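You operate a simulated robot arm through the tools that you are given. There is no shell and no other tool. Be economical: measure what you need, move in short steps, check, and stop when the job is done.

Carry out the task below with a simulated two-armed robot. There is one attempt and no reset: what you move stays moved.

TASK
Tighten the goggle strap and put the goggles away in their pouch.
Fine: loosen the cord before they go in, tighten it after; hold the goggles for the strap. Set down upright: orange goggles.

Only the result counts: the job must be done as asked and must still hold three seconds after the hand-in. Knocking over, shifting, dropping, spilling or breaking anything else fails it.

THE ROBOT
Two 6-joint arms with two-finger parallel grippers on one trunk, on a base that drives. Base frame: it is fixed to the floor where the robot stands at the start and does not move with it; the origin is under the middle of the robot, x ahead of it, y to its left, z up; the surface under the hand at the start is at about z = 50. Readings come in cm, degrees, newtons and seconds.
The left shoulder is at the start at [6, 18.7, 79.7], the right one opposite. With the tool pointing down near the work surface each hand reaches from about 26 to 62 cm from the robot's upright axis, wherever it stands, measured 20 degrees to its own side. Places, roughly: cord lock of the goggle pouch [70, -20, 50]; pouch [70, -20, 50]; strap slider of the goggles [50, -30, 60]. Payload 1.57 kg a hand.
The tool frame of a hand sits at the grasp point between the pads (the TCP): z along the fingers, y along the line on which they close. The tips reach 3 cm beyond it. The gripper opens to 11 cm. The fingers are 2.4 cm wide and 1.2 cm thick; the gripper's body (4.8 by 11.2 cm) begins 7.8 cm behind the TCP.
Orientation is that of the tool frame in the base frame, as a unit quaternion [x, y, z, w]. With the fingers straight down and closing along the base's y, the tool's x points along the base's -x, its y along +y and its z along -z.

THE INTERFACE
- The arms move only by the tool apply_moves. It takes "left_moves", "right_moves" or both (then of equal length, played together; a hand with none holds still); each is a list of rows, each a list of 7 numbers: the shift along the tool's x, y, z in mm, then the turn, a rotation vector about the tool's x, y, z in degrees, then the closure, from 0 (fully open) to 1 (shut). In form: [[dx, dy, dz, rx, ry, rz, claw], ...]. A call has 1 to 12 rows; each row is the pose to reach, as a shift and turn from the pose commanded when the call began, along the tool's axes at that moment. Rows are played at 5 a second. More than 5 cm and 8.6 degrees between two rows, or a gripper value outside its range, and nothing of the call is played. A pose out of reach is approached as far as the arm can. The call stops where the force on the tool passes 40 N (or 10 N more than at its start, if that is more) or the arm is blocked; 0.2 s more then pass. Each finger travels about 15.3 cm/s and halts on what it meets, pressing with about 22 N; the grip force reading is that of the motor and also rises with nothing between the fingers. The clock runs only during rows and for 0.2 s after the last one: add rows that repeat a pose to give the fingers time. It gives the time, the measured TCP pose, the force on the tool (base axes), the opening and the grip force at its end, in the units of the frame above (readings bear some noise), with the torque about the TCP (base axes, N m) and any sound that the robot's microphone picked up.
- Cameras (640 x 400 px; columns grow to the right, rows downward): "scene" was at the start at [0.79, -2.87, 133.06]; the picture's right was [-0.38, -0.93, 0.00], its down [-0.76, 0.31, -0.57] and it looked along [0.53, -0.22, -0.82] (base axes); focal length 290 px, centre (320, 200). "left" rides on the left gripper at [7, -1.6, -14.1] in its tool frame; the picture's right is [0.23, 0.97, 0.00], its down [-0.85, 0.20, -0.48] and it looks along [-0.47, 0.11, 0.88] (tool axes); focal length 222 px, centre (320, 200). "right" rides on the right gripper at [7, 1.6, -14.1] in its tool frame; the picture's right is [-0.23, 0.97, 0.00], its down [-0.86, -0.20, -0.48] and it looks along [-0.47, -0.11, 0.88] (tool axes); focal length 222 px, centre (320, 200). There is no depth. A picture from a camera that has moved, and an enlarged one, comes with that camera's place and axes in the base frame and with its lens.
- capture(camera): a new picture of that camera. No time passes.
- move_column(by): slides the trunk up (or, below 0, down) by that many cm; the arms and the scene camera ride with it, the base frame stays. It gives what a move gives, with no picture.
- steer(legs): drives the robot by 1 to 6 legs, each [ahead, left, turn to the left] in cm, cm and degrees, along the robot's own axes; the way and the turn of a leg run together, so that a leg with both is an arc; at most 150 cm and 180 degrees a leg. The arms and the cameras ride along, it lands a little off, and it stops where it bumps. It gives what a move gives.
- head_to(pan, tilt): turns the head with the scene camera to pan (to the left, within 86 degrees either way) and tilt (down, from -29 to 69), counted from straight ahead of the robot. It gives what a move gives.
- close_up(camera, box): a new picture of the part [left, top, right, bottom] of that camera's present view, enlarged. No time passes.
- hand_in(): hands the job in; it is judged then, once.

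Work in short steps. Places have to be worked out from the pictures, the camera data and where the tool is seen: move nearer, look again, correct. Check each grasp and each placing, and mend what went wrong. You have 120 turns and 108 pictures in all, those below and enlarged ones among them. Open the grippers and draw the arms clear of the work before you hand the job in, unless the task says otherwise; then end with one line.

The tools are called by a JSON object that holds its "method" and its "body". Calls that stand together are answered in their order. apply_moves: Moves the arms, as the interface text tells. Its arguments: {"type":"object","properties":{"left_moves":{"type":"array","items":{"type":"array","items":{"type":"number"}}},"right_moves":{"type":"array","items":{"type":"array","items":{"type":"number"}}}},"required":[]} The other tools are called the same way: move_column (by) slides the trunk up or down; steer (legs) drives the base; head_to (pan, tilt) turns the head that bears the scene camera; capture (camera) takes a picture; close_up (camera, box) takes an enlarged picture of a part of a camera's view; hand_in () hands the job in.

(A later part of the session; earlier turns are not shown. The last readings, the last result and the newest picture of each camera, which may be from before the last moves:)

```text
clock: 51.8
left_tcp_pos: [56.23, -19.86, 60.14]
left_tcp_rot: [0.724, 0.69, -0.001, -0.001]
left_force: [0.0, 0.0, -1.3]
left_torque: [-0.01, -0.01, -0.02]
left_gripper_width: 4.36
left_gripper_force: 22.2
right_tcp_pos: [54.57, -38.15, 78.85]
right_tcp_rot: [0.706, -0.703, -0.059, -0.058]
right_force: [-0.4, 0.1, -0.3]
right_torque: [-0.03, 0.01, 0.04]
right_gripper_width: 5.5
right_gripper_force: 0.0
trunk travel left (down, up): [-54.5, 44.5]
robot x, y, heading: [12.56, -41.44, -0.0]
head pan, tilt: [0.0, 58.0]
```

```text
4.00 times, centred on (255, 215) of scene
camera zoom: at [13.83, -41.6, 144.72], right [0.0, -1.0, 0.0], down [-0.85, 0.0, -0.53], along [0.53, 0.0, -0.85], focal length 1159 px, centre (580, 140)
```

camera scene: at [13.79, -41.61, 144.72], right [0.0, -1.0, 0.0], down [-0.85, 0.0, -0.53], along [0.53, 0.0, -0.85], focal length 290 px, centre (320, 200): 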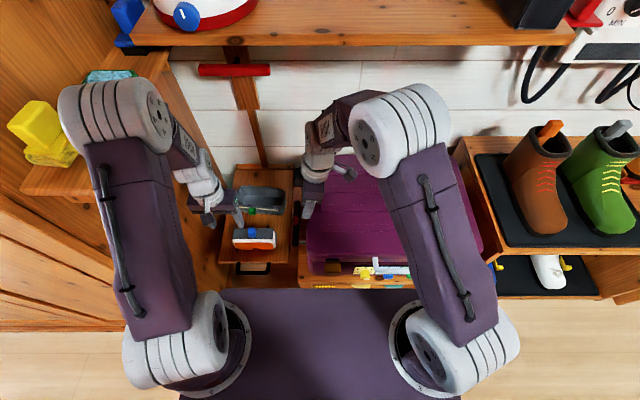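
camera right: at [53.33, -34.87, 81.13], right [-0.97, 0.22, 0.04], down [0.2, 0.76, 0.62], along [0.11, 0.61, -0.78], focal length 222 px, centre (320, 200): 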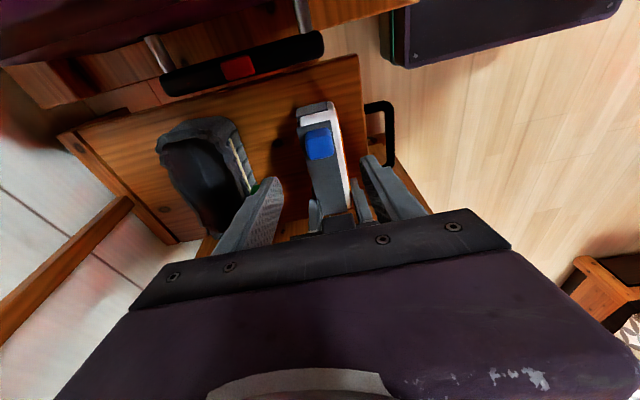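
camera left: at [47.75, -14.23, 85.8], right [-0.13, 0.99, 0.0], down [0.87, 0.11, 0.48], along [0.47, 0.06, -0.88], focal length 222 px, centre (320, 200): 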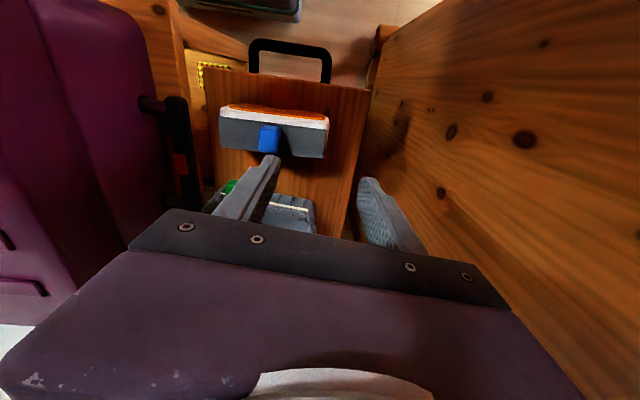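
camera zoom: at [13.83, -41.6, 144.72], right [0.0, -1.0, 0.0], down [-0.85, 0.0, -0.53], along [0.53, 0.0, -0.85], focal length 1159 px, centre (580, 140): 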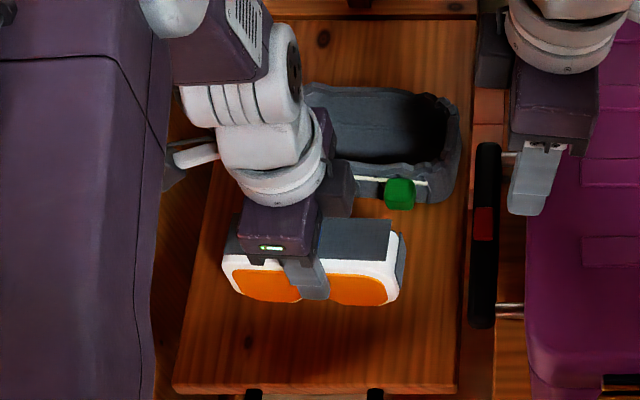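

The lift holds now. I raise further and carry the goggles over the pouch mouth, adding 3° more yaw.

{"method": "apply_moves", "body": {"left_moves": [[0, 0, -40, 0, 0, 0, 0.85], [0, 0, -75, 0, 0, 0, 0.85], [-1, 35, -80, 0, 0, 1, 0.85], [-2, 70, -80, 0, 0, 2, 0.85], [-3, 105, -80, 0, 0, 3, 0.85], [-4, 134, -80, 0, 0, 3, 0.85], [-4, 134, -80, 0, 0, 3, 0.85]]}}

{"method": "close_up", "body": {"camera": "scene", "box": [205, 145, 305, 245]}}

{"method": "close_up", "body": {"camera": "left", "box": [220, 60, 540, 260]}}

{"method": "capture", "body": {"camera": "right"}}

```text
clock: 53.4
left_tcp_pos: [69.61, -21.08, 67.98]
left_tcp_rot: [0.742, 0.671, -0.001, -0.001]
left_force: [0.4, -0.9, -0.6]
left_torque: [0.02, -0.04, 0.01]
left_gripper_width: 4.37
left_gripper_force: 22.2
right_tcp_pos: [54.62, -38.23, 78.81]
right_tcp_rot: [0.707, -0.702, -0.06, -0.057]
right_force: [-0.2, 0.2, 0.1]
right_torque: [0.02, 0.04, -0.01]
right_gripper_width: 5.49
right_gripper_force: 0.1
trunk travel left (down, up): [-54.5, 44.5]
robot x, y, heading: [12.85, -41.7, 0.3]
head pan, tilt: [0.0, 58.0]
```

```text
4.00 times, centred on (255, 195) of scene
camera zoom: at [13.77, -41.61, 144.72], right [0.0, -1.0, 0.0], down [-0.85, 0.0, -0.53], along [0.53, 0.0, -0.85], focal length 1159 px, centre (580, 220)
```

zoom: 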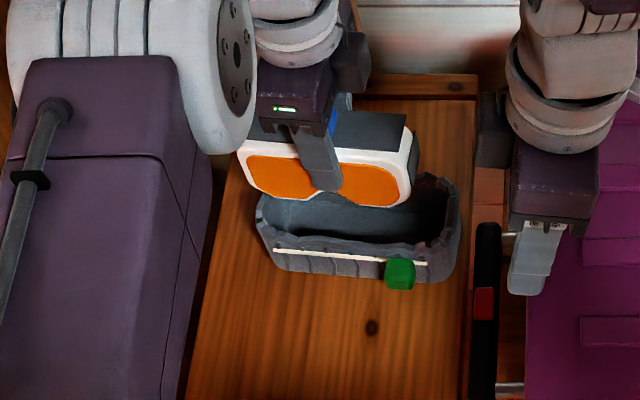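

```text
2.00 times, centred on (380, 160) of left
camera zoom: at [68.69, -13.89, 82.03], right [0.99, 0.13, 0.0], down [0.11, -0.87, 0.48], along [0.06, -0.47, -0.88], focal length 444 px, centre (200, 280)
```

zoom: 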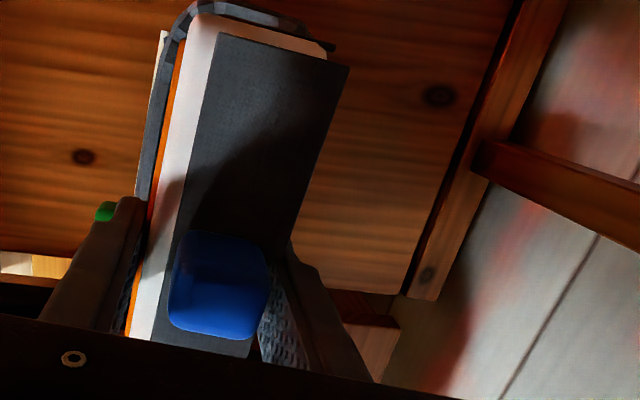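

```text
38 pictures are left
camera right: at [53.12, -47.38, 91.52], right [-0.97, 0.22, 0.04], down [0.2, 0.76, 0.61], along [0.1, 0.61, -0.79], focal length 222 px, centre (320, 200)
```

right: 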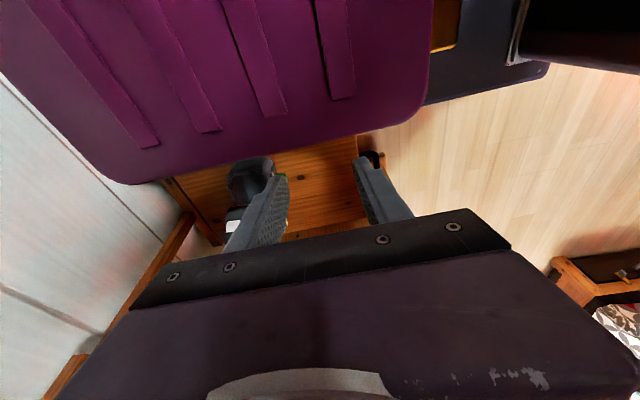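

Goggles are about 1.1 cm too far +y relative to the mouth. I shift −11 mm and descend until the bottom is just inside, watching the force.

{"method": "apply_moves", "body": {"left_moves": [[-11, 0, 0, 0, 0, 0, 0.85], [-11, 0, 20, 0, 0, 0, 0.85], [-11, 0, 40, 0, 0, 0, 0.85], [-11, 0, 50, 0, 0, 0, 0.85], [-11, 0, 60, 0, 0, 0, 0.85]]}}

{"method": "close_up", "body": {"camera": "scene", "box": [205, 145, 305, 245]}}

{"method": "close_up", "body": {"camera": "left", "box": [220, 60, 540, 260]}}

```text
clock: 54.6
left_tcp_pos: [69.55, -21.96, 61.96]
left_tcp_rot: [0.742, 0.671, -0.001, 0.0]
left_force: [0.2, -0.1, -2.2]
left_torque: [-0.02, 0.0, -0.01]
left_gripper_width: 4.36
left_gripper_force: 22.1
right_tcp_pos: [54.49, -38.05, 78.71]
right_tcp_rot: [0.707, -0.703, -0.06, -0.058]
right_force: [0.4, -1.0, -0.1]
right_torque: [0.01, -0.02, -0.01]
right_gripper_width: 5.53
right_gripper_force: 0.1
trunk travel left (down, up): [-54.5, 44.5]
robot x, y, heading: [12.99, -41.38, 0.1]
head pan, tilt: [0.0, 58.0]
```

```text
4.00 times, centred on (255, 195) of scene
camera zoom: at [13.85, -41.6, 144.72], right [0.0, -1.0, 0.0], down [-0.85, 0.0, -0.53], along [0.53, 0.0, -0.85], focal length 1159 px, centre (580, 220)
```

zoom: 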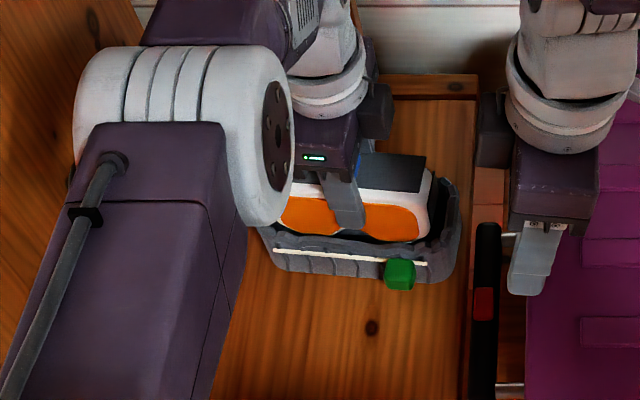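

```text
2.00 times, centred on (380, 160) of left
camera zoom: at [68.74, -14.84, 75.98], right [0.99, 0.13, 0.0], down [0.11, -0.87, 0.48], along [0.06, -0.47, -0.88], focal length 444 px, centre (200, 280)
```

zoom: 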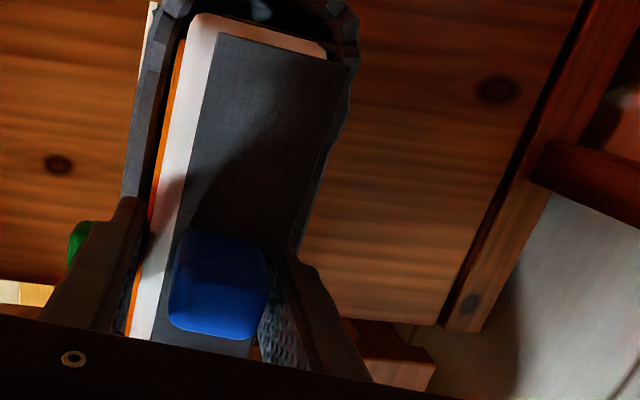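

Insertion is clean. I descend to TCP 60.2, then see how the fingers lie against the rim.

{"method": "apply_moves", "body": {"left_moves": [[0, 0, 9, 0, 0, 0, 0.85], [0, 0, 18, 0, 0, 0, 0.85], [0, 0, 18, 0, 0, 0, 0.85]]}}

{"method": "close_up", "body": {"camera": "left", "box": [220, 60, 540, 260]}}

{"method": "close_up", "body": {"camera": "scene", "box": [255, 170, 305, 220]}}

```text
clock: 55.4
left_tcp_pos: [69.52, -22.1, 60.25]
left_tcp_rot: [0.742, 0.67, 0.0, 0.0]
left_force: [-0.3, -0.2, -1.1]
left_torque: [0.0, 0.0, -0.01]
left_gripper_width: 4.37
left_gripper_force: 22.1
right_tcp_pos: [54.57, -38.11, 78.8]
right_tcp_rot: [0.707, -0.702, -0.06, -0.059]
right_force: [0.5, 0.1, 0.1]
right_torque: [-0.01, -0.02, 0.0]
right_gripper_width: 5.49
right_gripper_force: 0.2
trunk travel left (down, up): [-54.5, 44.5]
robot x, y, heading: [12.8, -41.34, 0.2]
head pan, tilt: [0.0, 58.0]
```

```text
2.00 times, centred on (380, 160) of left
camera zoom: at [68.69, -14.9, 74.23], right [0.99, 0.13, 0.0], down [0.11, -0.87, 0.48], along [0.06, -0.47, -0.88], focal length 444 px, centre (200, 280)
```

zoom: 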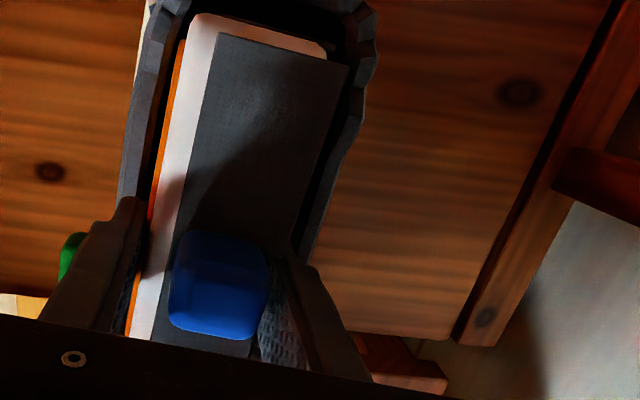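

```text
8.00 times, centred on (280, 195) of scene
camera zoom: at [13.81, -41.61, 144.72], right [0.0, -1.0, 0.0], down [-0.85, 0.0, -0.53], along [0.53, 0.0, -0.85], focal length 2318 px, centre (640, 240)
```

zoom: 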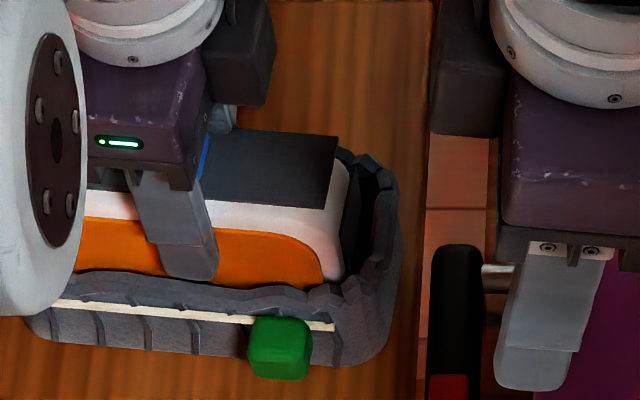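

Clearances look good all around. I open just a little so the goggles drop the last 2 cm, guided by the pouch walls.

{"method": "apply_moves", "body": {"left_moves": [[0, 0, 0, 0, 0, 0, 0.53], [0, 0, 0, 0, 0, 0, 0.53], [0, 0, -10, 0, 0, 0, 0.5], [0, 0, -40, 0, 0, 0, 0.5], [0, 0, -80, 0, 0, 0, 0.5]]}}

{"method": "close_up", "body": {"camera": "left", "box": [220, 60, 540, 260]}}

{"method": "close_up", "body": {"camera": "scene", "box": [225, 150, 305, 230]}}

```text
clock: 56.6
left_tcp_pos: [69.36, -22.11, 68.32]
left_tcp_rot: [0.743, 0.67, 0.0, 0.001]
left_force: [0.1, 0.1, -0.2]
left_torque: [0.01, -0.02, 0.01]
left_gripper_width: 5.5
left_gripper_force: 0.0
right_tcp_pos: [54.66, -38.19, 78.78]
right_tcp_rot: [0.706, -0.703, -0.061, -0.058]
right_force: [-0.5, 0.2, 0.2]
right_torque: [-0.01, 0.01, 0.01]
right_gripper_width: 5.5
right_gripper_force: 0.1
trunk travel left (down, up): [-54.5, 44.5]
robot x, y, heading: [12.81, -41.36, 0.0]
head pan, tilt: [0.0, 58.0]
```

```text
2.00 times, centred on (380, 160) of left
camera zoom: at [68.43, -14.93, 82.32], right [0.99, 0.13, 0.0], down [0.11, -0.87, 0.48], along [0.06, -0.47, -0.88], focal length 444 px, centre (200, 280)
```

zoom: 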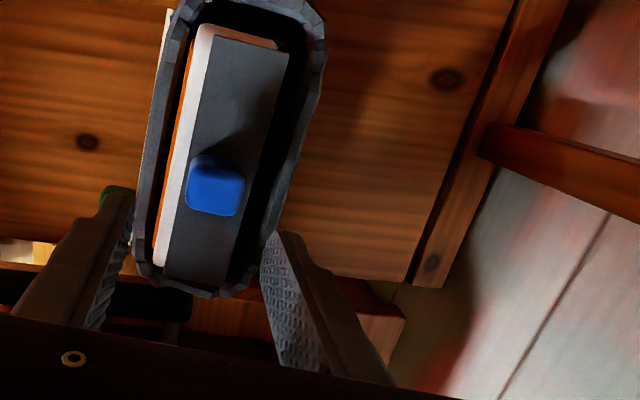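

```text
5.00 times, centred on (265, 190) of scene
camera zoom: at [13.71, -41.65, 144.71], right [0.0, -1.0, 0.0], down [-0.85, 0.0, -0.53], along [0.53, 0.0, -0.85], focal length 1449 px, centre (595, 250)
```

zoom: 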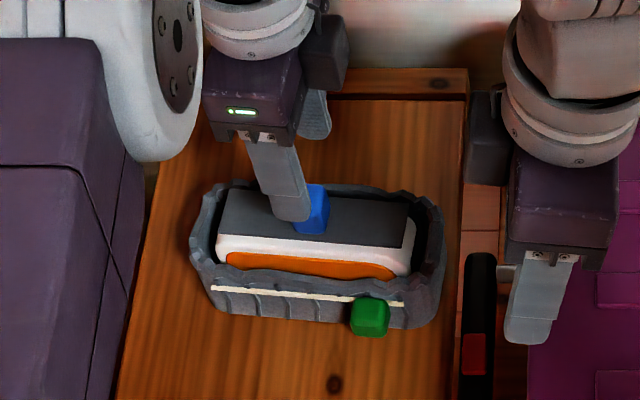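

The goggles sit upright in the pouch. Next I tighten the cord: turn the left hand back to the lock's yaw, clear of the pouch.

{"method": "apply_moves", "body": {"left_moves": [[-5, -20, -20, 0, 0, -8, 0.4], [-10, -40, -40, 0, 0, -16, 0.4], [-20, -60, -40, 0, 0, -24, 0.4], [-30, -80, -40, 0, 0, -32, 0.4], [-30, -97, -40, 0, 0, -40, 0.4], [-30, -97, -40, 0, 0, -48, 0.4], [-30, -97, -40, 0, 0, -56, 0.4], [-30, -97, -40, 0, 0, -64, 0.4], [-30, -97, -40, 0, 0, -72, 0.4], [-30, -97, -40, 0, 0, -80, 0.4], [-30, -97, -40, 0, 0, -88, 0.4], [-30, -97, -40, 0, 0, -90, 0.4]]}}

{"method": "close_up", "body": {"camera": "left", "box": [180, 80, 440, 250]}}

```text
clock: 59.2
left_tcp_pos: [59.61, -24.12, 72.32]
left_tcp_rot: [0.049, 0.999, 0.001, 0.0]
left_force: [0.4, 0.0, 0.5]
left_torque: [-0.01, -0.03, 0.01]
left_gripper_width: 6.61
left_gripper_force: 0.1
right_tcp_pos: [54.57, -38.22, 78.82]
right_tcp_rot: [0.706, -0.703, -0.06, -0.059]
right_force: [-0.1, -0.5, -0.3]
right_torque: [0.0, -0.03, -0.01]
right_gripper_width: 5.49
right_gripper_force: 0.0
trunk travel left (down, up): [-54.5, 44.5]
robot x, y, heading: [12.88, -41.56, 0.1]
head pan, tilt: [0.0, 58.0]
```

```text
2.35 times, centred on (310, 165) of left
camera zoom: at [52.59, -25.02, 86.35], right [-0.13, 0.99, 0.0], down [0.87, 0.11, 0.48], along [0.47, 0.06, -0.88], focal length 523 px, centre (344, 282)
```

zoom: 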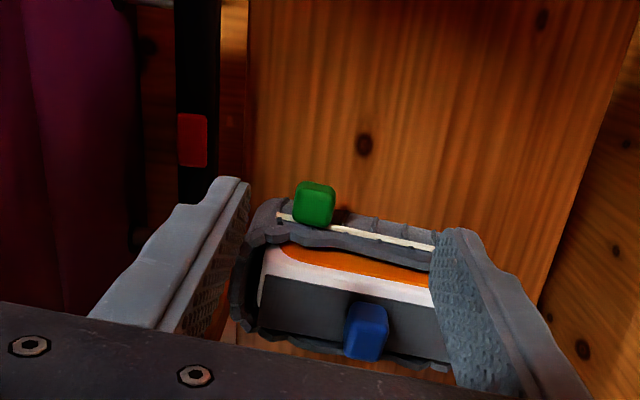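

Lock at ≈[63.9,−25.4]. I move over, descend and grip it.

{"method": "apply_moves", "body": {"left_moves": [[-20, -5, 30, 0, 0, 0, 0.4], [-40, -9, 65, 0, 0, 0, 0.4], [-40, -9, 105, 0, 0, 0, 0.4], [-40, -9, 150, 0, 0, 0, 0.4], [-40, -9, 150, 0, 0, 0, 0.65], [-40, -9, 150, 0, 0, 0, 0.85], [-40, -9, 150, 0, 0, 0, 0.85]]}}

{"method": "close_up", "body": {"camera": "left", "box": [180, 60, 440, 240]}}

```text
clock: 60.8
left_tcp_pos: [63.19, -25.36, 57.28]
left_tcp_rot: [0.051, 0.999, 0.0, 0.001]
left_force: [0.3, 0.4, 0.5]
left_torque: [0.01, -0.04, -0.05]
left_gripper_width: 2.48
left_gripper_force: 22.0
right_tcp_pos: [54.59, -38.18, 78.77]
right_tcp_rot: [0.707, -0.703, -0.059, -0.058]
right_force: [0.0, 0.0, 1.0]
right_torque: [-0.02, -0.01, -0.02]
right_gripper_width: 5.51
right_gripper_force: 0.1
trunk travel left (down, up): [-54.5, 44.5]
robot x, y, heading: [12.9, -41.42, -0.2]
head pan, tilt: [0.0, 58.0]
```

```text
2.22 times, centred on (310, 150) of left
camera zoom: at [56.2, -26.25, 71.19], right [-0.13, 0.99, 0.0], down [0.87, 0.11, 0.48], along [0.47, 0.06, -0.88], focal length 494 px, centre (342, 311)
```

zoom: 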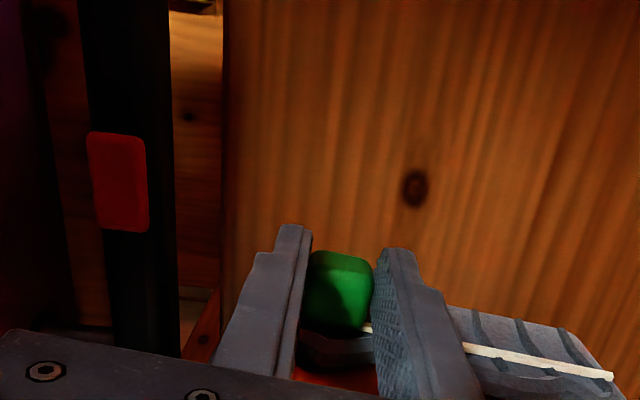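

Gripped. I slide it +y by 4 cm, in small steps.

{"method": "apply_moves", "body": {"left_moves": [[0, 4, 0, 0, 0, 0, 0.85], [0, 8, 0, 0, 0, 0, 0.85], [0, 12, 0, 0, 0, 0, 0.85], [0, 16, 0, 0, 0, 0, 0.85], [0, 20, 0, 0, 0, 0, 0.85], [0, 24, 0, 0, 0, 0, 0.85], [0, 28, 0, 0, 0, 0, 0.85], [0, 32, 0, 0, 0, 0, 0.85], [0, 36, 0, 0, 0, 0, 0.85], [0, 40, 0, 0, 0, 0, 0.85], [0, 40, 0, 0, 0, 0, 0.85]]}}

{"method": "close_up", "body": {"camera": "left", "box": [180, 60, 440, 240]}}

```text
clock: 63.2
left_tcp_pos: [63.77, -21.4, 57.27]
left_tcp_rot: [0.051, 0.999, 0.001, -0.001]
left_force: [0.7, -0.3, -1.9]
left_torque: [-0.06, 0.24, 0.02]
left_gripper_width: 2.49
left_gripper_force: 22.1
right_tcp_pos: [54.53, -38.16, 78.74]
right_tcp_rot: [0.706, -0.704, -0.06, -0.059]
right_force: [0.0, 0.0, 0.2]
right_torque: [0.0, -0.03, 0.02]
right_gripper_width: 5.5
right_gripper_force: 0.1
trunk travel left (down, up): [-54.5, 44.5]
robot x, y, heading: [12.72, -41.32, -0.2]
head pan, tilt: [0.0, 58.0]
```

```text
2.22 times, centred on (310, 150) of left
camera zoom: at [56.86, -22.28, 71.3], right [-0.13, 0.99, 0.0], down [0.87, 0.11, 0.48], along [0.47, 0.06, -0.88], focal length 494 px, centre (342, 311)
```

zoom: 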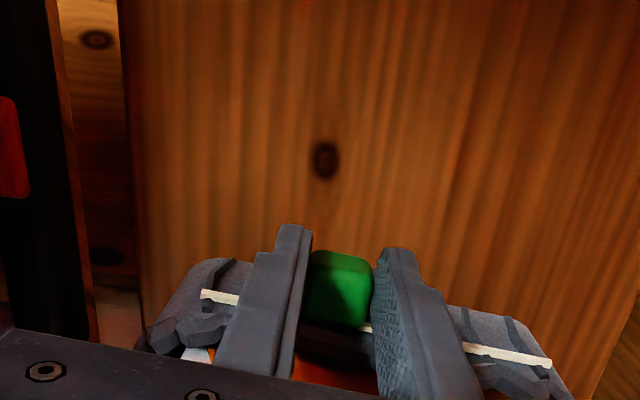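

The pouch crept ~1.6 cm back with it, but the lock is sliding. I continue +y.

{"method": "apply_moves", "body": {"left_moves": [[0, 4, 0, 0, 0, 0, 0.85], [0, 8, 0, 0, 0, 0, 0.85], [0, 12, 0, 0, 0, 0, 0.85], [0, 16, 0, 0, 0, 0, 0.85], [0, 20, 0, 0, 0, 0, 0.85], [0, 24, 0, 0, 0, 0, 0.85], [0, 28, 0, 0, 0, 0, 0.85], [0, 32, 0, 0, 0, 0, 0.85], [0, 32, 0, 0, 0, 0, 0.85]]}}

{"method": "close_up", "body": {"camera": "left", "box": [180, 60, 440, 240]}}

```text
clock: 65.2
left_tcp_pos: [64.22, -18.24, 57.28]
left_tcp_rot: [0.05, 0.999, 0.0, -0.001]
left_force: [1.1, 0.6, 0.0]
left_torque: [0.04, 0.15, -0.02]
left_gripper_width: 2.49
left_gripper_force: 22.1
right_tcp_pos: [54.63, -38.13, 78.72]
right_tcp_rot: [0.707, -0.703, -0.06, -0.059]
right_force: [-0.6, 0.4, 0.3]
right_torque: [-0.01, -0.02, 0.0]
right_gripper_width: 5.49
right_gripper_force: 0.1
trunk travel left (down, up): [-54.5, 44.5]
robot x, y, heading: [12.6, -41.62, 0.1]
head pan, tilt: [0.0, 58.0]
```

```text
2.22 times, centred on (310, 150) of left
camera zoom: at [57.16, -19.13, 71.27], right [-0.13, 0.99, 0.0], down [0.87, 0.11, 0.48], along [0.47, 0.06, -0.88], focal length 494 px, centre (342, 311)
```

zoom: 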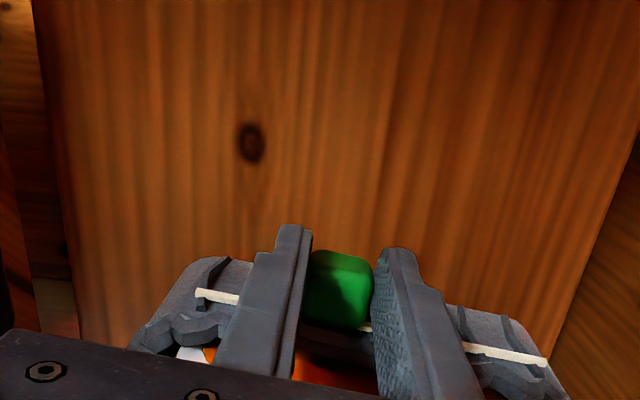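

Now the pouch travels along instead of the lock sliding. I test going back −y 1.5 cm to see which one moves.

{"method": "apply_moves", "body": {"left_moves": [[0, -3, 0, 0, 0, 0, 0.85], [0, -6, 0, 0, 0, 0, 0.85], [0, -9, 0, 0, 0, 0, 0.85], [0, -12, 0, 0, 0, 0, 0.85], [0, -15, 0, 0, 0, 0, 0.85], [0, -15, 0, 0, 0, 0, 0.85]]}}

{"method": "close_up", "body": {"camera": "left", "box": [180, 60, 440, 240]}}

```text
clock: 66.6
left_tcp_pos: [63.88, -19.68, 57.14]
left_tcp_rot: [0.05, 0.999, 0.0, 0.0]
left_force: [0.2, -0.2, -1.1]
left_torque: [-0.04, 0.18, 0.0]
left_gripper_width: 2.47
left_gripper_force: 21.6
right_tcp_pos: [54.56, -38.08, 78.8]
right_tcp_rot: [0.707, -0.702, -0.06, -0.058]
right_force: [-0.8, -0.3, -0.8]
right_torque: [-0.02, 0.01, 0.01]
right_gripper_width: 5.48
right_gripper_force: 0.2
trunk travel left (down, up): [-54.5, 44.5]
robot x, y, heading: [12.69, -41.69, -0.1]
head pan, tilt: [0.0, 58.0]
```

```text
2.22 times, centred on (310, 150) of left
camera zoom: at [56.97, -20.59, 71.28], right [-0.13, 0.99, 0.0], down [0.87, 0.11, 0.48], along [0.47, 0.06, -0.88], focal length 494 px, centre (342, 311)
```

zoom: 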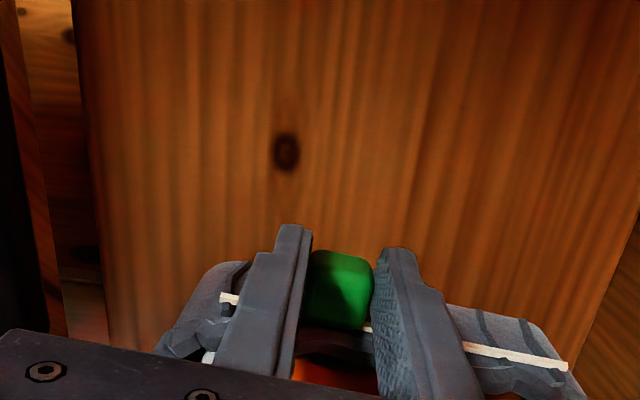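

Lock friction and pouch friction are alike, so I must pin the pouch: pressing down through the lock raises the pouch's friction. I press ~15 N and slide +y 1.5 cm.

{"method": "apply_moves", "body": {"left_moves": [[0, 0, 1.5, 0, 0, 0, 0.85], [0, 0, 2.5, 0, 0, 0, 0.85]]}}

{"method": "apply_moves", "body": {"left_moves": [[0, 3, 0, 0, 0, 0, 0.85], [0, 6, 0, 0, 0, 0, 0.85], [0, 9, 0, 0, 0, 0, 0.85], [0, 12, 0, 0, 0, 0, 0.85], [0, 15, 0, 0, 0, 0, 0.85]]}}

{"method": "close_up", "body": {"camera": "left", "box": [180, 60, 440, 240]}}

```text
clock: 67.2
left_tcp_pos: [63.94, -19.8, 57.19]
left_tcp_rot: [0.05, 0.999, 0.0, 0.001]
left_force: [-3.9, 0.0, 8.2]
left_torque: [-0.06, -0.39, 0.03]
left_gripper_width: 2.5
left_gripper_force: 22.7
right_tcp_pos: [54.45, -38.18, 78.89]
right_tcp_rot: [0.707, -0.703, -0.06, -0.059]
right_force: [-0.6, 0.0, 0.1]
right_torque: [0.01, 0.02, -0.01]
right_gripper_width: 5.49
right_gripper_force: 0.0
trunk travel left (down, up): [-54.5, 44.5]
robot x, y, heading: [12.65, -41.58, -0.0]
head pan, tilt: [0.0, 58.0]
```

```text
clock: 68.4
left_tcp_pos: [64.14, -18.27, 57.15]
left_tcp_rot: [0.05, 0.999, 0.0, 0.0]
left_force: [-2.2, -0.3, 9.7]
left_torque: [-0.01, 0.02, -0.01]
left_gripper_width: 2.47
left_gripper_force: 22.2
right_tcp_pos: [54.48, -38.2, 78.93]
right_tcp_rot: [0.707, -0.703, -0.06, -0.059]
right_force: [-0.6, -0.4, 0.9]
right_torque: [-0.04, 0.02, -0.01]
right_gripper_width: 5.49
right_gripper_force: 0.1
trunk travel left (down, up): [-54.5, 44.5]
robot x, y, heading: [13.11, -41.37, -0.0]
head pan, tilt: [0.0, 58.0]
```

```text
2.22 times, centred on (310, 150) of left
camera zoom: at [57.1, -19.1, 71.16], right [-0.13, 0.99, 0.0], down [0.87, 0.11, 0.48], along [0.48, 0.06, -0.88], focal length 494 px, centre (342, 311)
```

zoom: 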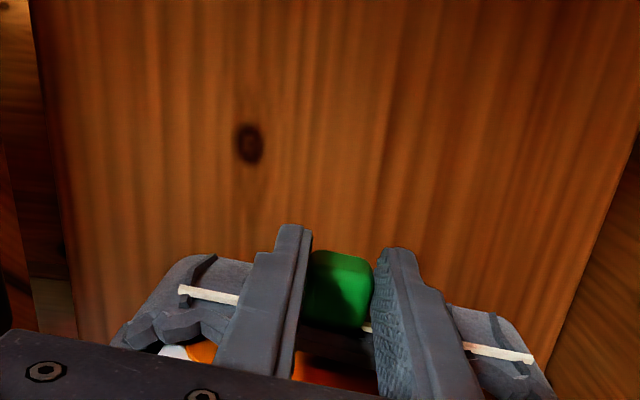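

Pressing works: the lock slid while the pouch stayed. I keep pressing and slide on +y 3 cm.

{"method": "apply_moves", "body": {"left_moves": [[0, 3, 0.7, 0, 0, 0, 0.85], [0, 6, 0.7, 0, 0, 0, 0.85], [0, 9, 0.7, 0, 0, 0, 0.85], [0, 12, 0.7, 0, 0, 0, 0.85], [0, 15, 0.7, 0, 0, 0, 0.85], [0, 18, 0.7, 0, 0, 0, 0.85], [0, 21, 0.7, 0, 0, 0, 0.85], [0, 24, 0.7, 0, 0, 0, 0.85], [0, 27, 0.7, 0, 0, 0, 0.85], [0, 30, 0.7, 0, 0, 0, 0.85]]}}

{"method": "close_up", "body": {"camera": "left", "box": [180, 60, 440, 240]}}

```text
clock: 70.6
left_tcp_pos: [64.45, -15.24, 57.18]
left_tcp_rot: [0.05, 0.999, 0.0, 0.001]
left_force: [-0.4, 0.5, 14.1]
left_torque: [-0.01, -0.11, -0.03]
left_gripper_width: 2.53
left_gripper_force: 21.8
right_tcp_pos: [54.61, -38.25, 78.93]
right_tcp_rot: [0.706, -0.703, -0.06, -0.059]
right_force: [0.0, 0.1, 0.7]
right_torque: [0.02, -0.03, 0.0]
right_gripper_width: 5.51
right_gripper_force: 0.1
trunk travel left (down, up): [-54.5, 44.5]
robot x, y, heading: [12.75, -41.94, 0.0]
head pan, tilt: [0.0, 58.0]
```

```text
2.22 times, centred on (310, 150) of left
camera zoom: at [57.4, -16.13, 71.12], right [-0.13, 0.99, 0.0], down [0.87, 0.11, 0.48], along [0.48, 0.06, -0.88], focal length 494 px, centre (342, 311)
```

zoom: 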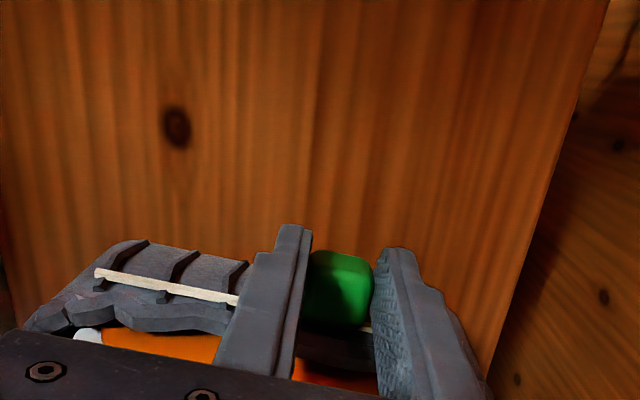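

The lock is back at its initial place on the cord. I press and push another 1 cm to see whether this is the end stop.

{"method": "apply_moves", "body": {"left_moves": [[0, 3, 0.3, 0, 0, 0, 0.85], [0, 6, 0.3, 0, 0, 0, 0.85], [0, 9, 0.3, 0, 0, 0, 0.85], [0, 12, 0.3, 0, 0, 0, 0.85]]}}

{"method": "close_up", "body": {"camera": "left", "box": [180, 60, 440, 240]}}

```text
clock: 71.6
left_tcp_pos: [64.52, -14.34, 57.18]
left_tcp_rot: [0.051, 0.999, 0.001, 0.0]
left_force: [-0.2, -8.7, 13.3]
left_torque: [-0.31, -0.19, -0.12]
left_gripper_width: 2.52
left_gripper_force: 21.5
right_tcp_pos: [54.46, -38.28, 78.91]
right_tcp_rot: [0.707, -0.702, -0.06, -0.06]
right_force: [-0.6, 0.1, 0.7]
right_torque: [-0.01, 0.03, -0.03]
right_gripper_width: 5.52
right_gripper_force: 0.0
trunk travel left (down, up): [-54.5, 44.5]
robot x, y, heading: [12.79, -41.59, -0.0]
head pan, tilt: [0.0, 58.0]
```

```text
2.22 times, centred on (310, 150) of left
camera zoom: at [57.5, -15.09, 71.11], right [-0.13, 0.99, 0.0], down [0.87, 0.11, 0.48], along [0.48, 0.06, -0.88], focal length 494 px, centre (342, 311)
```

zoom: 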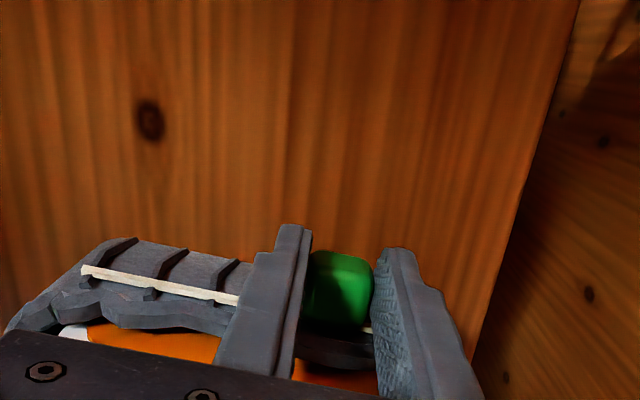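

A clear stop (8.7 N) just past the initial place: the cord is fully tight. I release, lift and look.

{"method": "apply_moves", "body": {"left_moves": [[0, 0, -1, 0, 0, 0, 0.65], [0, 0, -1, 0, 0, 0, 0.55], [5, 0, -35, 0, 0, 0, 0.5], [15, 0, -75, 0, 0, 0, 0.4], [50, -10, -105, 0, 0, 0, 0.4], [90, -20, -125, 0, 0, 0, 0.4]]}}

{"method": "capture", "body": {"camera": "scene"}}

{"method": "close_up", "body": {"camera": "left", "box": [180, 40, 440, 240]}}

```text
clock: 73.0
left_tcp_pos: [55.48, -15.01, 69.52]
left_tcp_rot: [0.051, 0.999, 0.0, 0.001]
left_force: [-0.8, -0.1, -0.2]
left_torque: [0.01, -0.01, -0.06]
left_gripper_width: 6.62
left_gripper_force: 0.1
right_tcp_pos: [54.45, -38.18, 78.76]
right_tcp_rot: [0.707, -0.702, -0.061, -0.059]
right_force: [1.0, 0.8, 0.5]
right_torque: [-0.03, -0.01, -0.04]
right_gripper_width: 5.51
right_gripper_force: 0.1
trunk travel left (down, up): [-54.5, 44.5]
robot x, y, heading: [12.65, -41.61, 0.2]
head pan, tilt: [0.0, 58.0]
```

```text
23 pictures are left
camera scene: at [13.66, -41.65, 144.71], right [0.0, -1.0, 0.0], down [-0.85, 0.0, -0.53], along [0.53, 0.0, -0.85], focal length 290 px, centre (320, 200)
```

scene: 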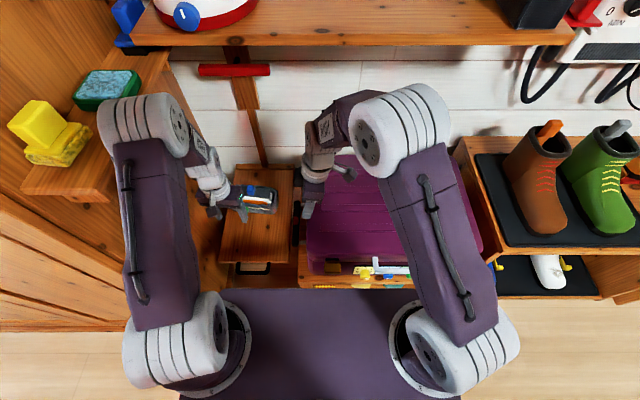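

```text
2.00 times, centred on (310, 140) of left
camera zoom: at [48.45, -15.84, 83.54], right [-0.13, 0.99, 0.0], down [0.87, 0.11, 0.48], along [0.48, 0.06, -0.88], focal length 444 px, centre (340, 320)
```

zoom: 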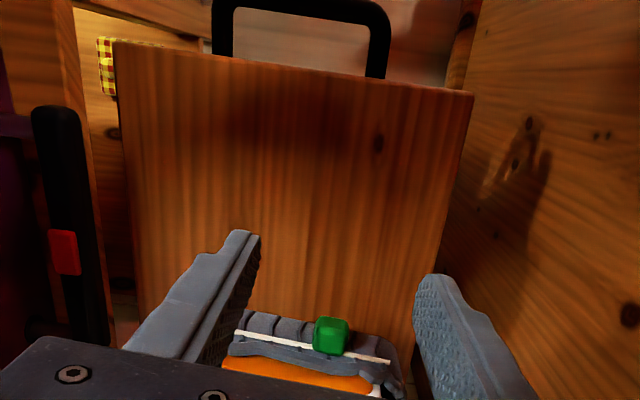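

Goggles are stowed, cord tight. Now I repair the displaced brush on the high shelf: first bring both hands back to a compact, clear pose.

{"method": "apply_moves", "body": {"left_moves": [[15, -25, -15, 0, 0, 0, 0.3], [30, -50, -35, 0, 0, 0, 0.3], [45, -80, -55, 0, 0, 0, 0.3], [60, -110, -75, 0, 0, 0, 0.3], [75, -140, -95, 0, 0, 0, 0.3], [90, -160, -105, 0, 0, 0, 0.3]], "right_moves": [[30, 0, -25, 0, 0, 0, 0.5], [60, 0, -50, 0, 0, 0, 0.5], [90, 0, -75, 0, 0, 0, 0.5], [120, 0, -95, 0, 0, 0, 0.5], [150, 0, -115, 0, 0, 0, 0.5], [180, 0, -133, 0, 0, 0, 0.5]]}}

{"method": "apply_moves", "body": {"left_moves": [[0, 0, 0, 0, 0, -8, 0.3], [0, 0, 0, 0, 0, -16, 0.3], [0, 0, 0, 0, 0, -24, 0.3], [0, 0, 0, 0, 0, -32, 0.3], [0, 0, 0, 0, 0, -40, 0.3], [0, 0, 0, 0, 0, -48, 0.3], [0, 0, 0, 0, 0, -56, 0.3], [0, 0, 0, 0, 0, -64, 0.3], [0, 0, 0, 0, 0, -72, 0.3], [0, 0, 0, 0, 0, -80, 0.3], [0, 0, 0, 0, 0, -88, 0.3], [0, 0, 0, 0, 0, -96, 0.3]]}}

```text
clock: 74.4
left_tcp_pos: [44.91, -30.18, 79.94]
left_tcp_rot: [0.051, 0.999, 0.001, 0.0]
left_force: [-0.3, -0.1, 0.7]
left_torque: [0.02, -0.01, -0.02]
left_gripper_width: 7.69
left_gripper_force: 0.0
right_tcp_pos: [54.81, -58.38, 89.18]
right_tcp_rot: [0.707, -0.702, -0.061, -0.059]
right_force: [-0.4, -0.6, 0.0]
right_torque: [-0.02, -0.01, 0.03]
right_gripper_width: 5.5
right_gripper_force: 0.1
trunk travel left (down, up): [-54.5, 44.5]
robot x, y, heading: [12.52, -41.18, -0.1]
head pan, tilt: [0.0, 58.0]
```

```text
clock: 77.0
left_tcp_pos: [44.91, -30.26, 79.85]
left_tcp_rot: [0.71, -0.705, -0.001, 0.0]
left_force: [0.2, 0.1, -0.8]
left_torque: [-0.02, 0.02, -0.01]
left_gripper_width: 7.69
left_gripper_force: 0.1
right_tcp_pos: [55.01, -58.25, 88.97]
right_tcp_rot: [0.706, -0.703, -0.06, -0.059]
right_force: [-0.1, -0.2, 0.6]
right_torque: [0.01, -0.02, 0.02]
right_gripper_width: 5.51
right_gripper_force: 0.1
trunk travel left (down, up): [-54.5, 44.5]
robot x, y, heading: [12.55, -41.38, -0.0]
head pan, tilt: [0.0, 58.0]
```

Both done cleanly. I back off 10 cm, raise the trunk, and check the view before moving left.

{"method": "steer", "body": {"legs": [[-10, 0, 0]]}}

{"method": "move_column", "body": {"by": 43}}

{"method": "head_to", "body": {"pan": 20, "tilt": 58}}

{"method": "capture", "body": {"camera": "scene"}}

```text
clock: 78.1
left_tcp_pos: [34.97, -30.21, 79.98]
left_tcp_rot: [0.709, -0.705, 0.0, 0.0]
left_force: [-0.8, -1.2, -0.2]
left_torque: [0.02, -0.02, -0.01]
left_gripper_width: 7.69
left_gripper_force: 0.0
right_tcp_pos: [44.91, -58.21, 89.07]
right_tcp_rot: [0.706, -0.703, -0.06, -0.059]
right_force: [-0.6, 0.0, 0.4]
right_torque: [0.0, -0.01, -0.01]
right_gripper_width: 5.5
right_gripper_force: 0.1
trunk travel left (down, up): [-54.5, 44.5]
robot x, y, heading: [2.6, -41.73, -0.0]
head pan, tilt: [0.0, 58.0]
```

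```text
refused: 43 is not a number from -40 to 40
```

```text
clock: 79.0
left_tcp_pos: [35.18, -30.17, 79.91]
left_tcp_rot: [0.709, -0.705, 0.0, 0.0]
left_force: [0.6, -0.1, 0.4]
left_torque: [0.0, 0.03, 0.0]
left_gripper_width: 7.71
left_gripper_force: 0.0
right_tcp_pos: [45.02, -58.21, 89.08]
right_tcp_rot: [0.707, -0.702, -0.06, -0.06]
right_force: [0.0, -0.5, 0.8]
right_torque: [-0.01, 0.02, -0.03]
right_gripper_width: 5.48
right_gripper_force: 0.0
trunk travel left (down, up): [-54.5, 44.5]
robot x, y, heading: [2.93, -41.7, 0.1]
head pan, tilt: [20.0, 58.0]
```

```text
21 pictures are left
camera scene: at [3.48, -39.29, 144.72], right [0.34, -0.94, 0.0], down [-0.8, -0.29, -0.53], along [0.5, 0.18, -0.85], focal length 290 px, centre (320, 200)
```

scene: 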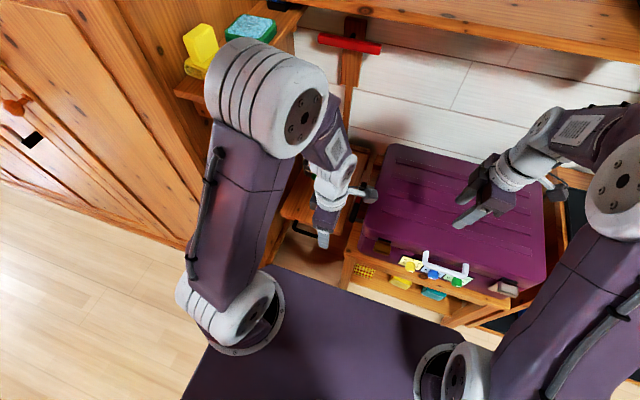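

I raise 40 cm, then strafe left ~12 cm and view the brush with the left hand's camera (it now looks toward +y).

{"method": "move_column", "body": {"by": 40}}

{"method": "steer", "body": {"legs": [[0, 12, 0]]}}

{"method": "capture", "body": {"camera": "left"}}

{"method": "capture", "body": {"camera": "scene"}}

```text
clock: 82.8
left_tcp_pos: [34.89, -30.24, 120.01]
left_tcp_rot: [0.709, -0.706, 0.0, 0.0]
left_force: [0.0, 0.4, -0.2]
left_torque: [0.0, -0.01, 0.02]
left_gripper_width: 7.69
left_gripper_force: 0.1
right_tcp_pos: [44.94, -58.16, 129.02]
right_tcp_rot: [0.707, -0.702, -0.061, -0.058]
right_force: [-0.5, -0.1, 0.1]
right_torque: [0.02, -0.02, -0.03]
right_gripper_width: 5.5
right_gripper_force: 0.0
trunk travel left (down, up): [-94.5, 4.5]
robot x, y, heading: [2.75, -41.74, -0.1]
head pan, tilt: [20.0, 58.0]
```

```text
clock: 84.0
left_tcp_pos: [34.96, -18.91, 120.01]
left_tcp_rot: [0.71, -0.704, -0.001, -0.001]
left_force: [0.1, -0.2, -0.6]
left_torque: [0.06, -0.04, 0.01]
left_gripper_width: 7.73
left_gripper_force: 0.0
right_tcp_pos: [44.85, -47.01, 128.97]
right_tcp_rot: [0.707, -0.702, -0.061, -0.06]
right_force: [0.5, -0.1, -0.2]
right_torque: [0.07, 0.02, 0.0]
right_gripper_width: 5.49
right_gripper_force: 0.2
trunk travel left (down, up): [-94.5, 4.5]
robot x, y, heading: [2.85, -29.49, -0.2]
head pan, tilt: [20.0, 58.0]
```

```text
20 pictures are left
camera left: at [36.71, -25.83, 133.98], right [-0.97, -0.23, 0.0], down [-0.2, 0.85, 0.48], along [-0.11, 0.47, -0.88], focal length 222 px, centre (320, 200)
```

left: 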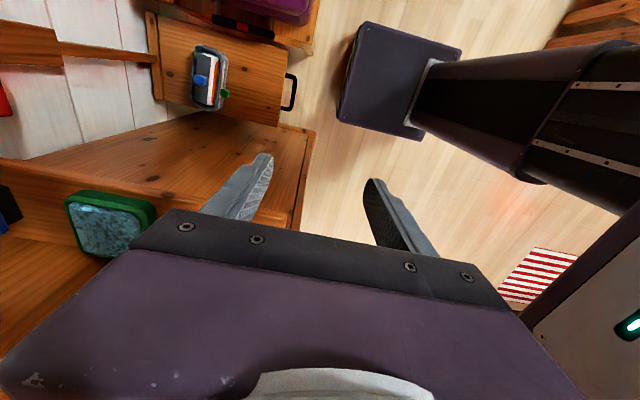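

```text
19 pictures are left
camera scene: at [3.41, -28.28, 184.72], right [0.34, -0.94, 0.0], down [-0.8, -0.29, -0.53], along [0.5, 0.19, -0.85], focal length 290 px, centre (320, 200)
```

scene: 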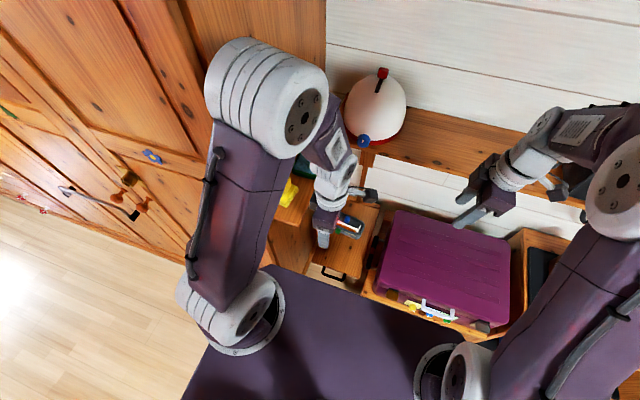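

The brush is hidden beneath the hand. I raise slightly and move the hand to just short of the brush, staying above everything, for a view between the fingers.

{"method": "apply_moves", "body": {"left_moves": [[0, 0, -30, 0, 0, 0, 0.2], [-35, -20, -35, 0, 0, 0, 0.2], [-75, -35, -35, 0, 0, 0, 0.2], [-115, -50, -35, 0, 0, 0, 0.2], [-150, -70, -35, 0, 0, 0, 0.2]]}}

{"method": "capture", "body": {"camera": "left"}}

```text
clock: 85.0
left_tcp_pos: [38.58, -10.55, 123.71]
left_tcp_rot: [0.709, -0.705, -0.002, 0.004]
left_force: [-1.6, 0.0, 0.0]
left_torque: [0.07, 0.0, 0.01]
left_gripper_width: 8.79
left_gripper_force: 0.0
right_tcp_pos: [44.64, -47.19, 129.06]
right_tcp_rot: [0.707, -0.702, -0.061, -0.061]
right_force: [-1.0, -0.9, -0.5]
right_torque: [0.06, 0.0, -0.02]
right_gripper_width: 5.52
right_gripper_force: 0.0
trunk travel left (down, up): [-94.5, 4.5]
robot x, y, heading: [2.45, -29.7, 0.1]
head pan, tilt: [20.0, 58.0]
stopped in row 4 (left hand): the force on the tool passed its limit at 135 N (the readings are from after the stop); the commanded pose is now the measured one
```

```text
18 pictures are left
camera left: at [40.44, -17.4, 137.8], right [-0.97, -0.23, 0.01], down [-0.2, 0.86, 0.48], along [-0.12, 0.46, -0.88], focal length 222 px, centre (320, 200)
```

left: 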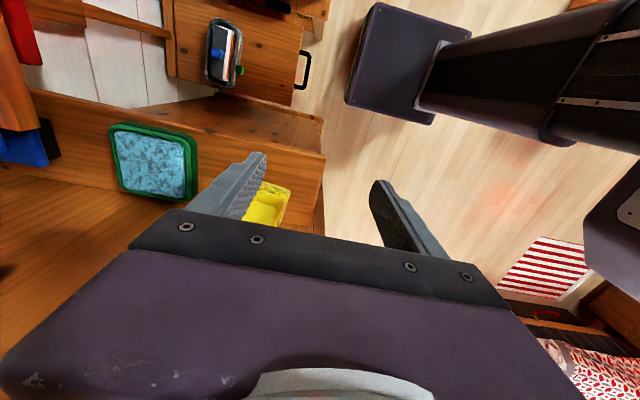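

Something stopped it at [38.6,−10.6]; I look with the scene camera, aimed more left.

{"method": "head_to", "body": {"pan": 40, "tilt": 50}}

{"method": "capture", "body": {"camera": "scene"}}

```text
clock: 85.8
left_tcp_pos: [38.75, -10.03, 123.67]
left_tcp_rot: [0.709, -0.705, -0.001, 0.006]
left_force: [-0.7, -6.2, -0.3]
left_torque: [0.65, -0.06, -0.06]
left_gripper_width: 8.81
left_gripper_force: 0.0
right_tcp_pos: [44.98, -46.67, 129.09]
right_tcp_rot: [0.707, -0.702, -0.062, -0.059]
right_force: [0.6, -0.2, 0.0]
right_torque: [0.01, 0.04, -0.03]
right_gripper_width: 5.51
right_gripper_force: 0.0
trunk travel left (down, up): [-94.5, 4.5]
robot x, y, heading: [2.83, -29.82, -0.1]
head pan, tilt: [40.0, 50.0]
```

```text
17 pictures are left
camera scene: at [2.83, -25.29, 185.74], right [0.64, -0.77, 0.0], down [-0.59, -0.49, -0.64], along [0.49, 0.41, -0.77], focal length 290 px, centre (320, 200)
```

scene: 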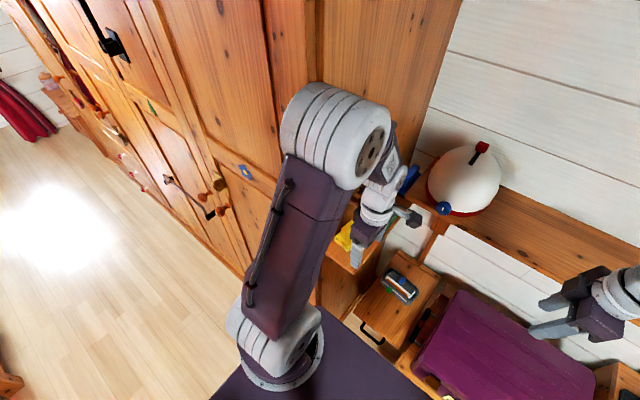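

The elbow leaned on the tall cabinet's front corner. I retract the hand, and drive the robot back 11 cm so the elbow stays in front of the cabinet.

{"method": "apply_moves", "body": {"left_moves": [[25, 10, 0, 0, 0, 0, 0.2], [55, 20, 0, 0, 0, 0, 0.2], [85, 35, 0, 0, 0, 0, 0.2]]}}

{"method": "steer", "body": {"legs": [[-11, -2, 0]]}}

{"method": "capture", "body": {"camera": "scene"}}

```text
clock: 86.6
left_tcp_pos: [35.38, -18.68, 123.67]
left_tcp_rot: [0.709, -0.706, -0.001, 0.007]
left_force: [0.4, -0.3, 0.9]
left_torque: [0.05, 0.01, -0.03]
left_gripper_width: 8.79
left_gripper_force: 0.2
right_tcp_pos: [44.91, -46.65, 129.09]
right_tcp_rot: [0.707, -0.702, -0.061, -0.058]
right_force: [0.3, -0.1, 0.2]
right_torque: [0.01, 0.02, 0.01]
right_gripper_width: 5.5
right_gripper_force: 0.0
trunk travel left (down, up): [-94.5, 4.5]
robot x, y, heading: [2.65, -29.91, 0.2]
head pan, tilt: [40.0, 50.0]
```

```text
clock: 87.8
left_tcp_pos: [25.23, -20.5, 123.39]
left_tcp_rot: [0.709, -0.706, -0.003, 0.008]
left_force: [0.4, -0.1, 0.0]
left_torque: [-0.01, 0.0, -0.02]
left_gripper_width: 8.8
left_gripper_force: 0.0
right_tcp_pos: [34.74, -48.47, 128.81]
right_tcp_rot: [0.706, -0.703, -0.061, -0.057]
right_force: [0.9, 0.3, -1.1]
right_torque: [0.01, 0.08, 0.05]
right_gripper_width: 5.51
right_gripper_force: 0.0
trunk travel left (down, up): [-94.5, 4.5]
robot x, y, heading: [-7.97, -31.96, -0.3]
head pan, tilt: [40.0, 50.0]
```

```text
16 pictures are left
camera scene: at [-7.06, -26.86, 185.73], right [0.64, -0.77, 0.0], down [-0.59, -0.49, -0.64], along [0.49, 0.41, -0.77], focal length 290 px, centre (320, 200)
```

scene: 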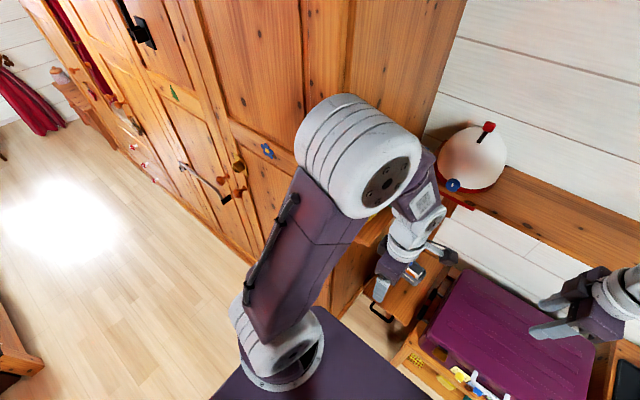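

I extend the left hand again over the shelf toward [42,−6,123].

{"method": "apply_moves", "body": {"left_moves": [[0, -45, 0, 0, 0, 0, 0.2], [-10, -90, 0, 0, 0, 0, 0.2], [-30, -125, 0, 0, 0, 0, 0.2], [-60, -150, 0, 0, 0, 0, 0.2], [-95, -170, 0, 0, 0, 0, 0.2], [-125, -175, 0, 0, 0, 0, 0.2], [-145, -175, 0, 0, 0, 0, 0.2]]}}

{"method": "capture", "body": {"camera": "left"}}

```text
clock: 89.1
left_tcp_pos: [41.49, -10.52, 123.32]
left_tcp_rot: [0.708, -0.706, -0.001, 0.011]
left_force: [-0.1, -0.2, 0.3]
left_torque: [0.04, -0.04, -0.03]
left_gripper_width: 8.81
left_gripper_force: 0.1
right_tcp_pos: [34.11, -48.84, 128.96]
right_tcp_rot: [0.707, -0.702, -0.061, -0.06]
right_force: [0.3, 0.8, 0.1]
right_torque: [-0.01, 0.01, 0.0]
right_gripper_width: 5.49
right_gripper_force: 0.0
trunk travel left (down, up): [-94.5, 4.5]
robot x, y, heading: [-7.58, -32.33, 0.1]
head pan, tilt: [40.0, 50.0]
stopped in row 6 (left hand): the force on the tool passed its limit at 67 N (the readings are from after the stop); the commanded pose is now the measured one
```

```text
15 pictures are left
camera left: at [43.54, -17.21, 137.4], right [-0.97, -0.23, 0.02], down [-0.19, 0.86, 0.47], along [-0.12, 0.45, -0.88], focal length 222 px, centre (320, 200)
```

left: 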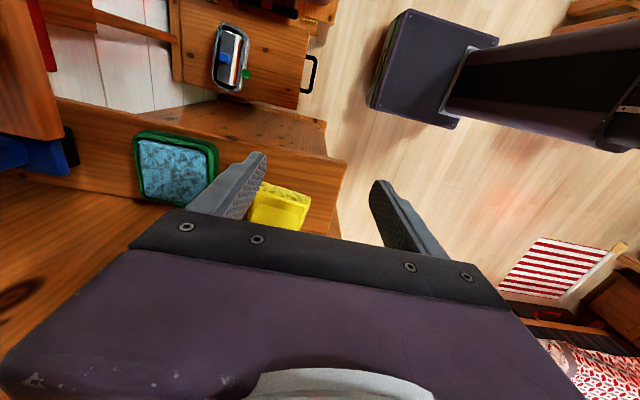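

Stopped again at the same y, so the hand itself meets something. I look closely from the scene camera.

{"method": "close_up", "body": {"camera": "scene", "box": [280, 80, 480, 330]}}

```text
1.60 times, centred on (380, 205) of scene
camera zoom: at [-8.11, -27.5, 185.75], right [0.64, -0.77, 0.0], down [-0.59, -0.49, -0.64], along [0.49, 0.41, -0.76], focal length 464 px, centre (224, 192)
```

zoom: 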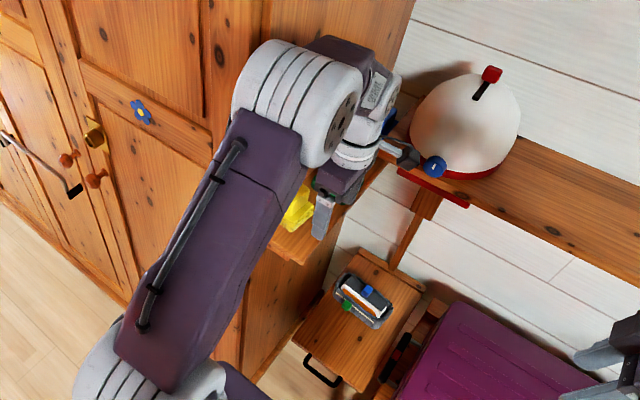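

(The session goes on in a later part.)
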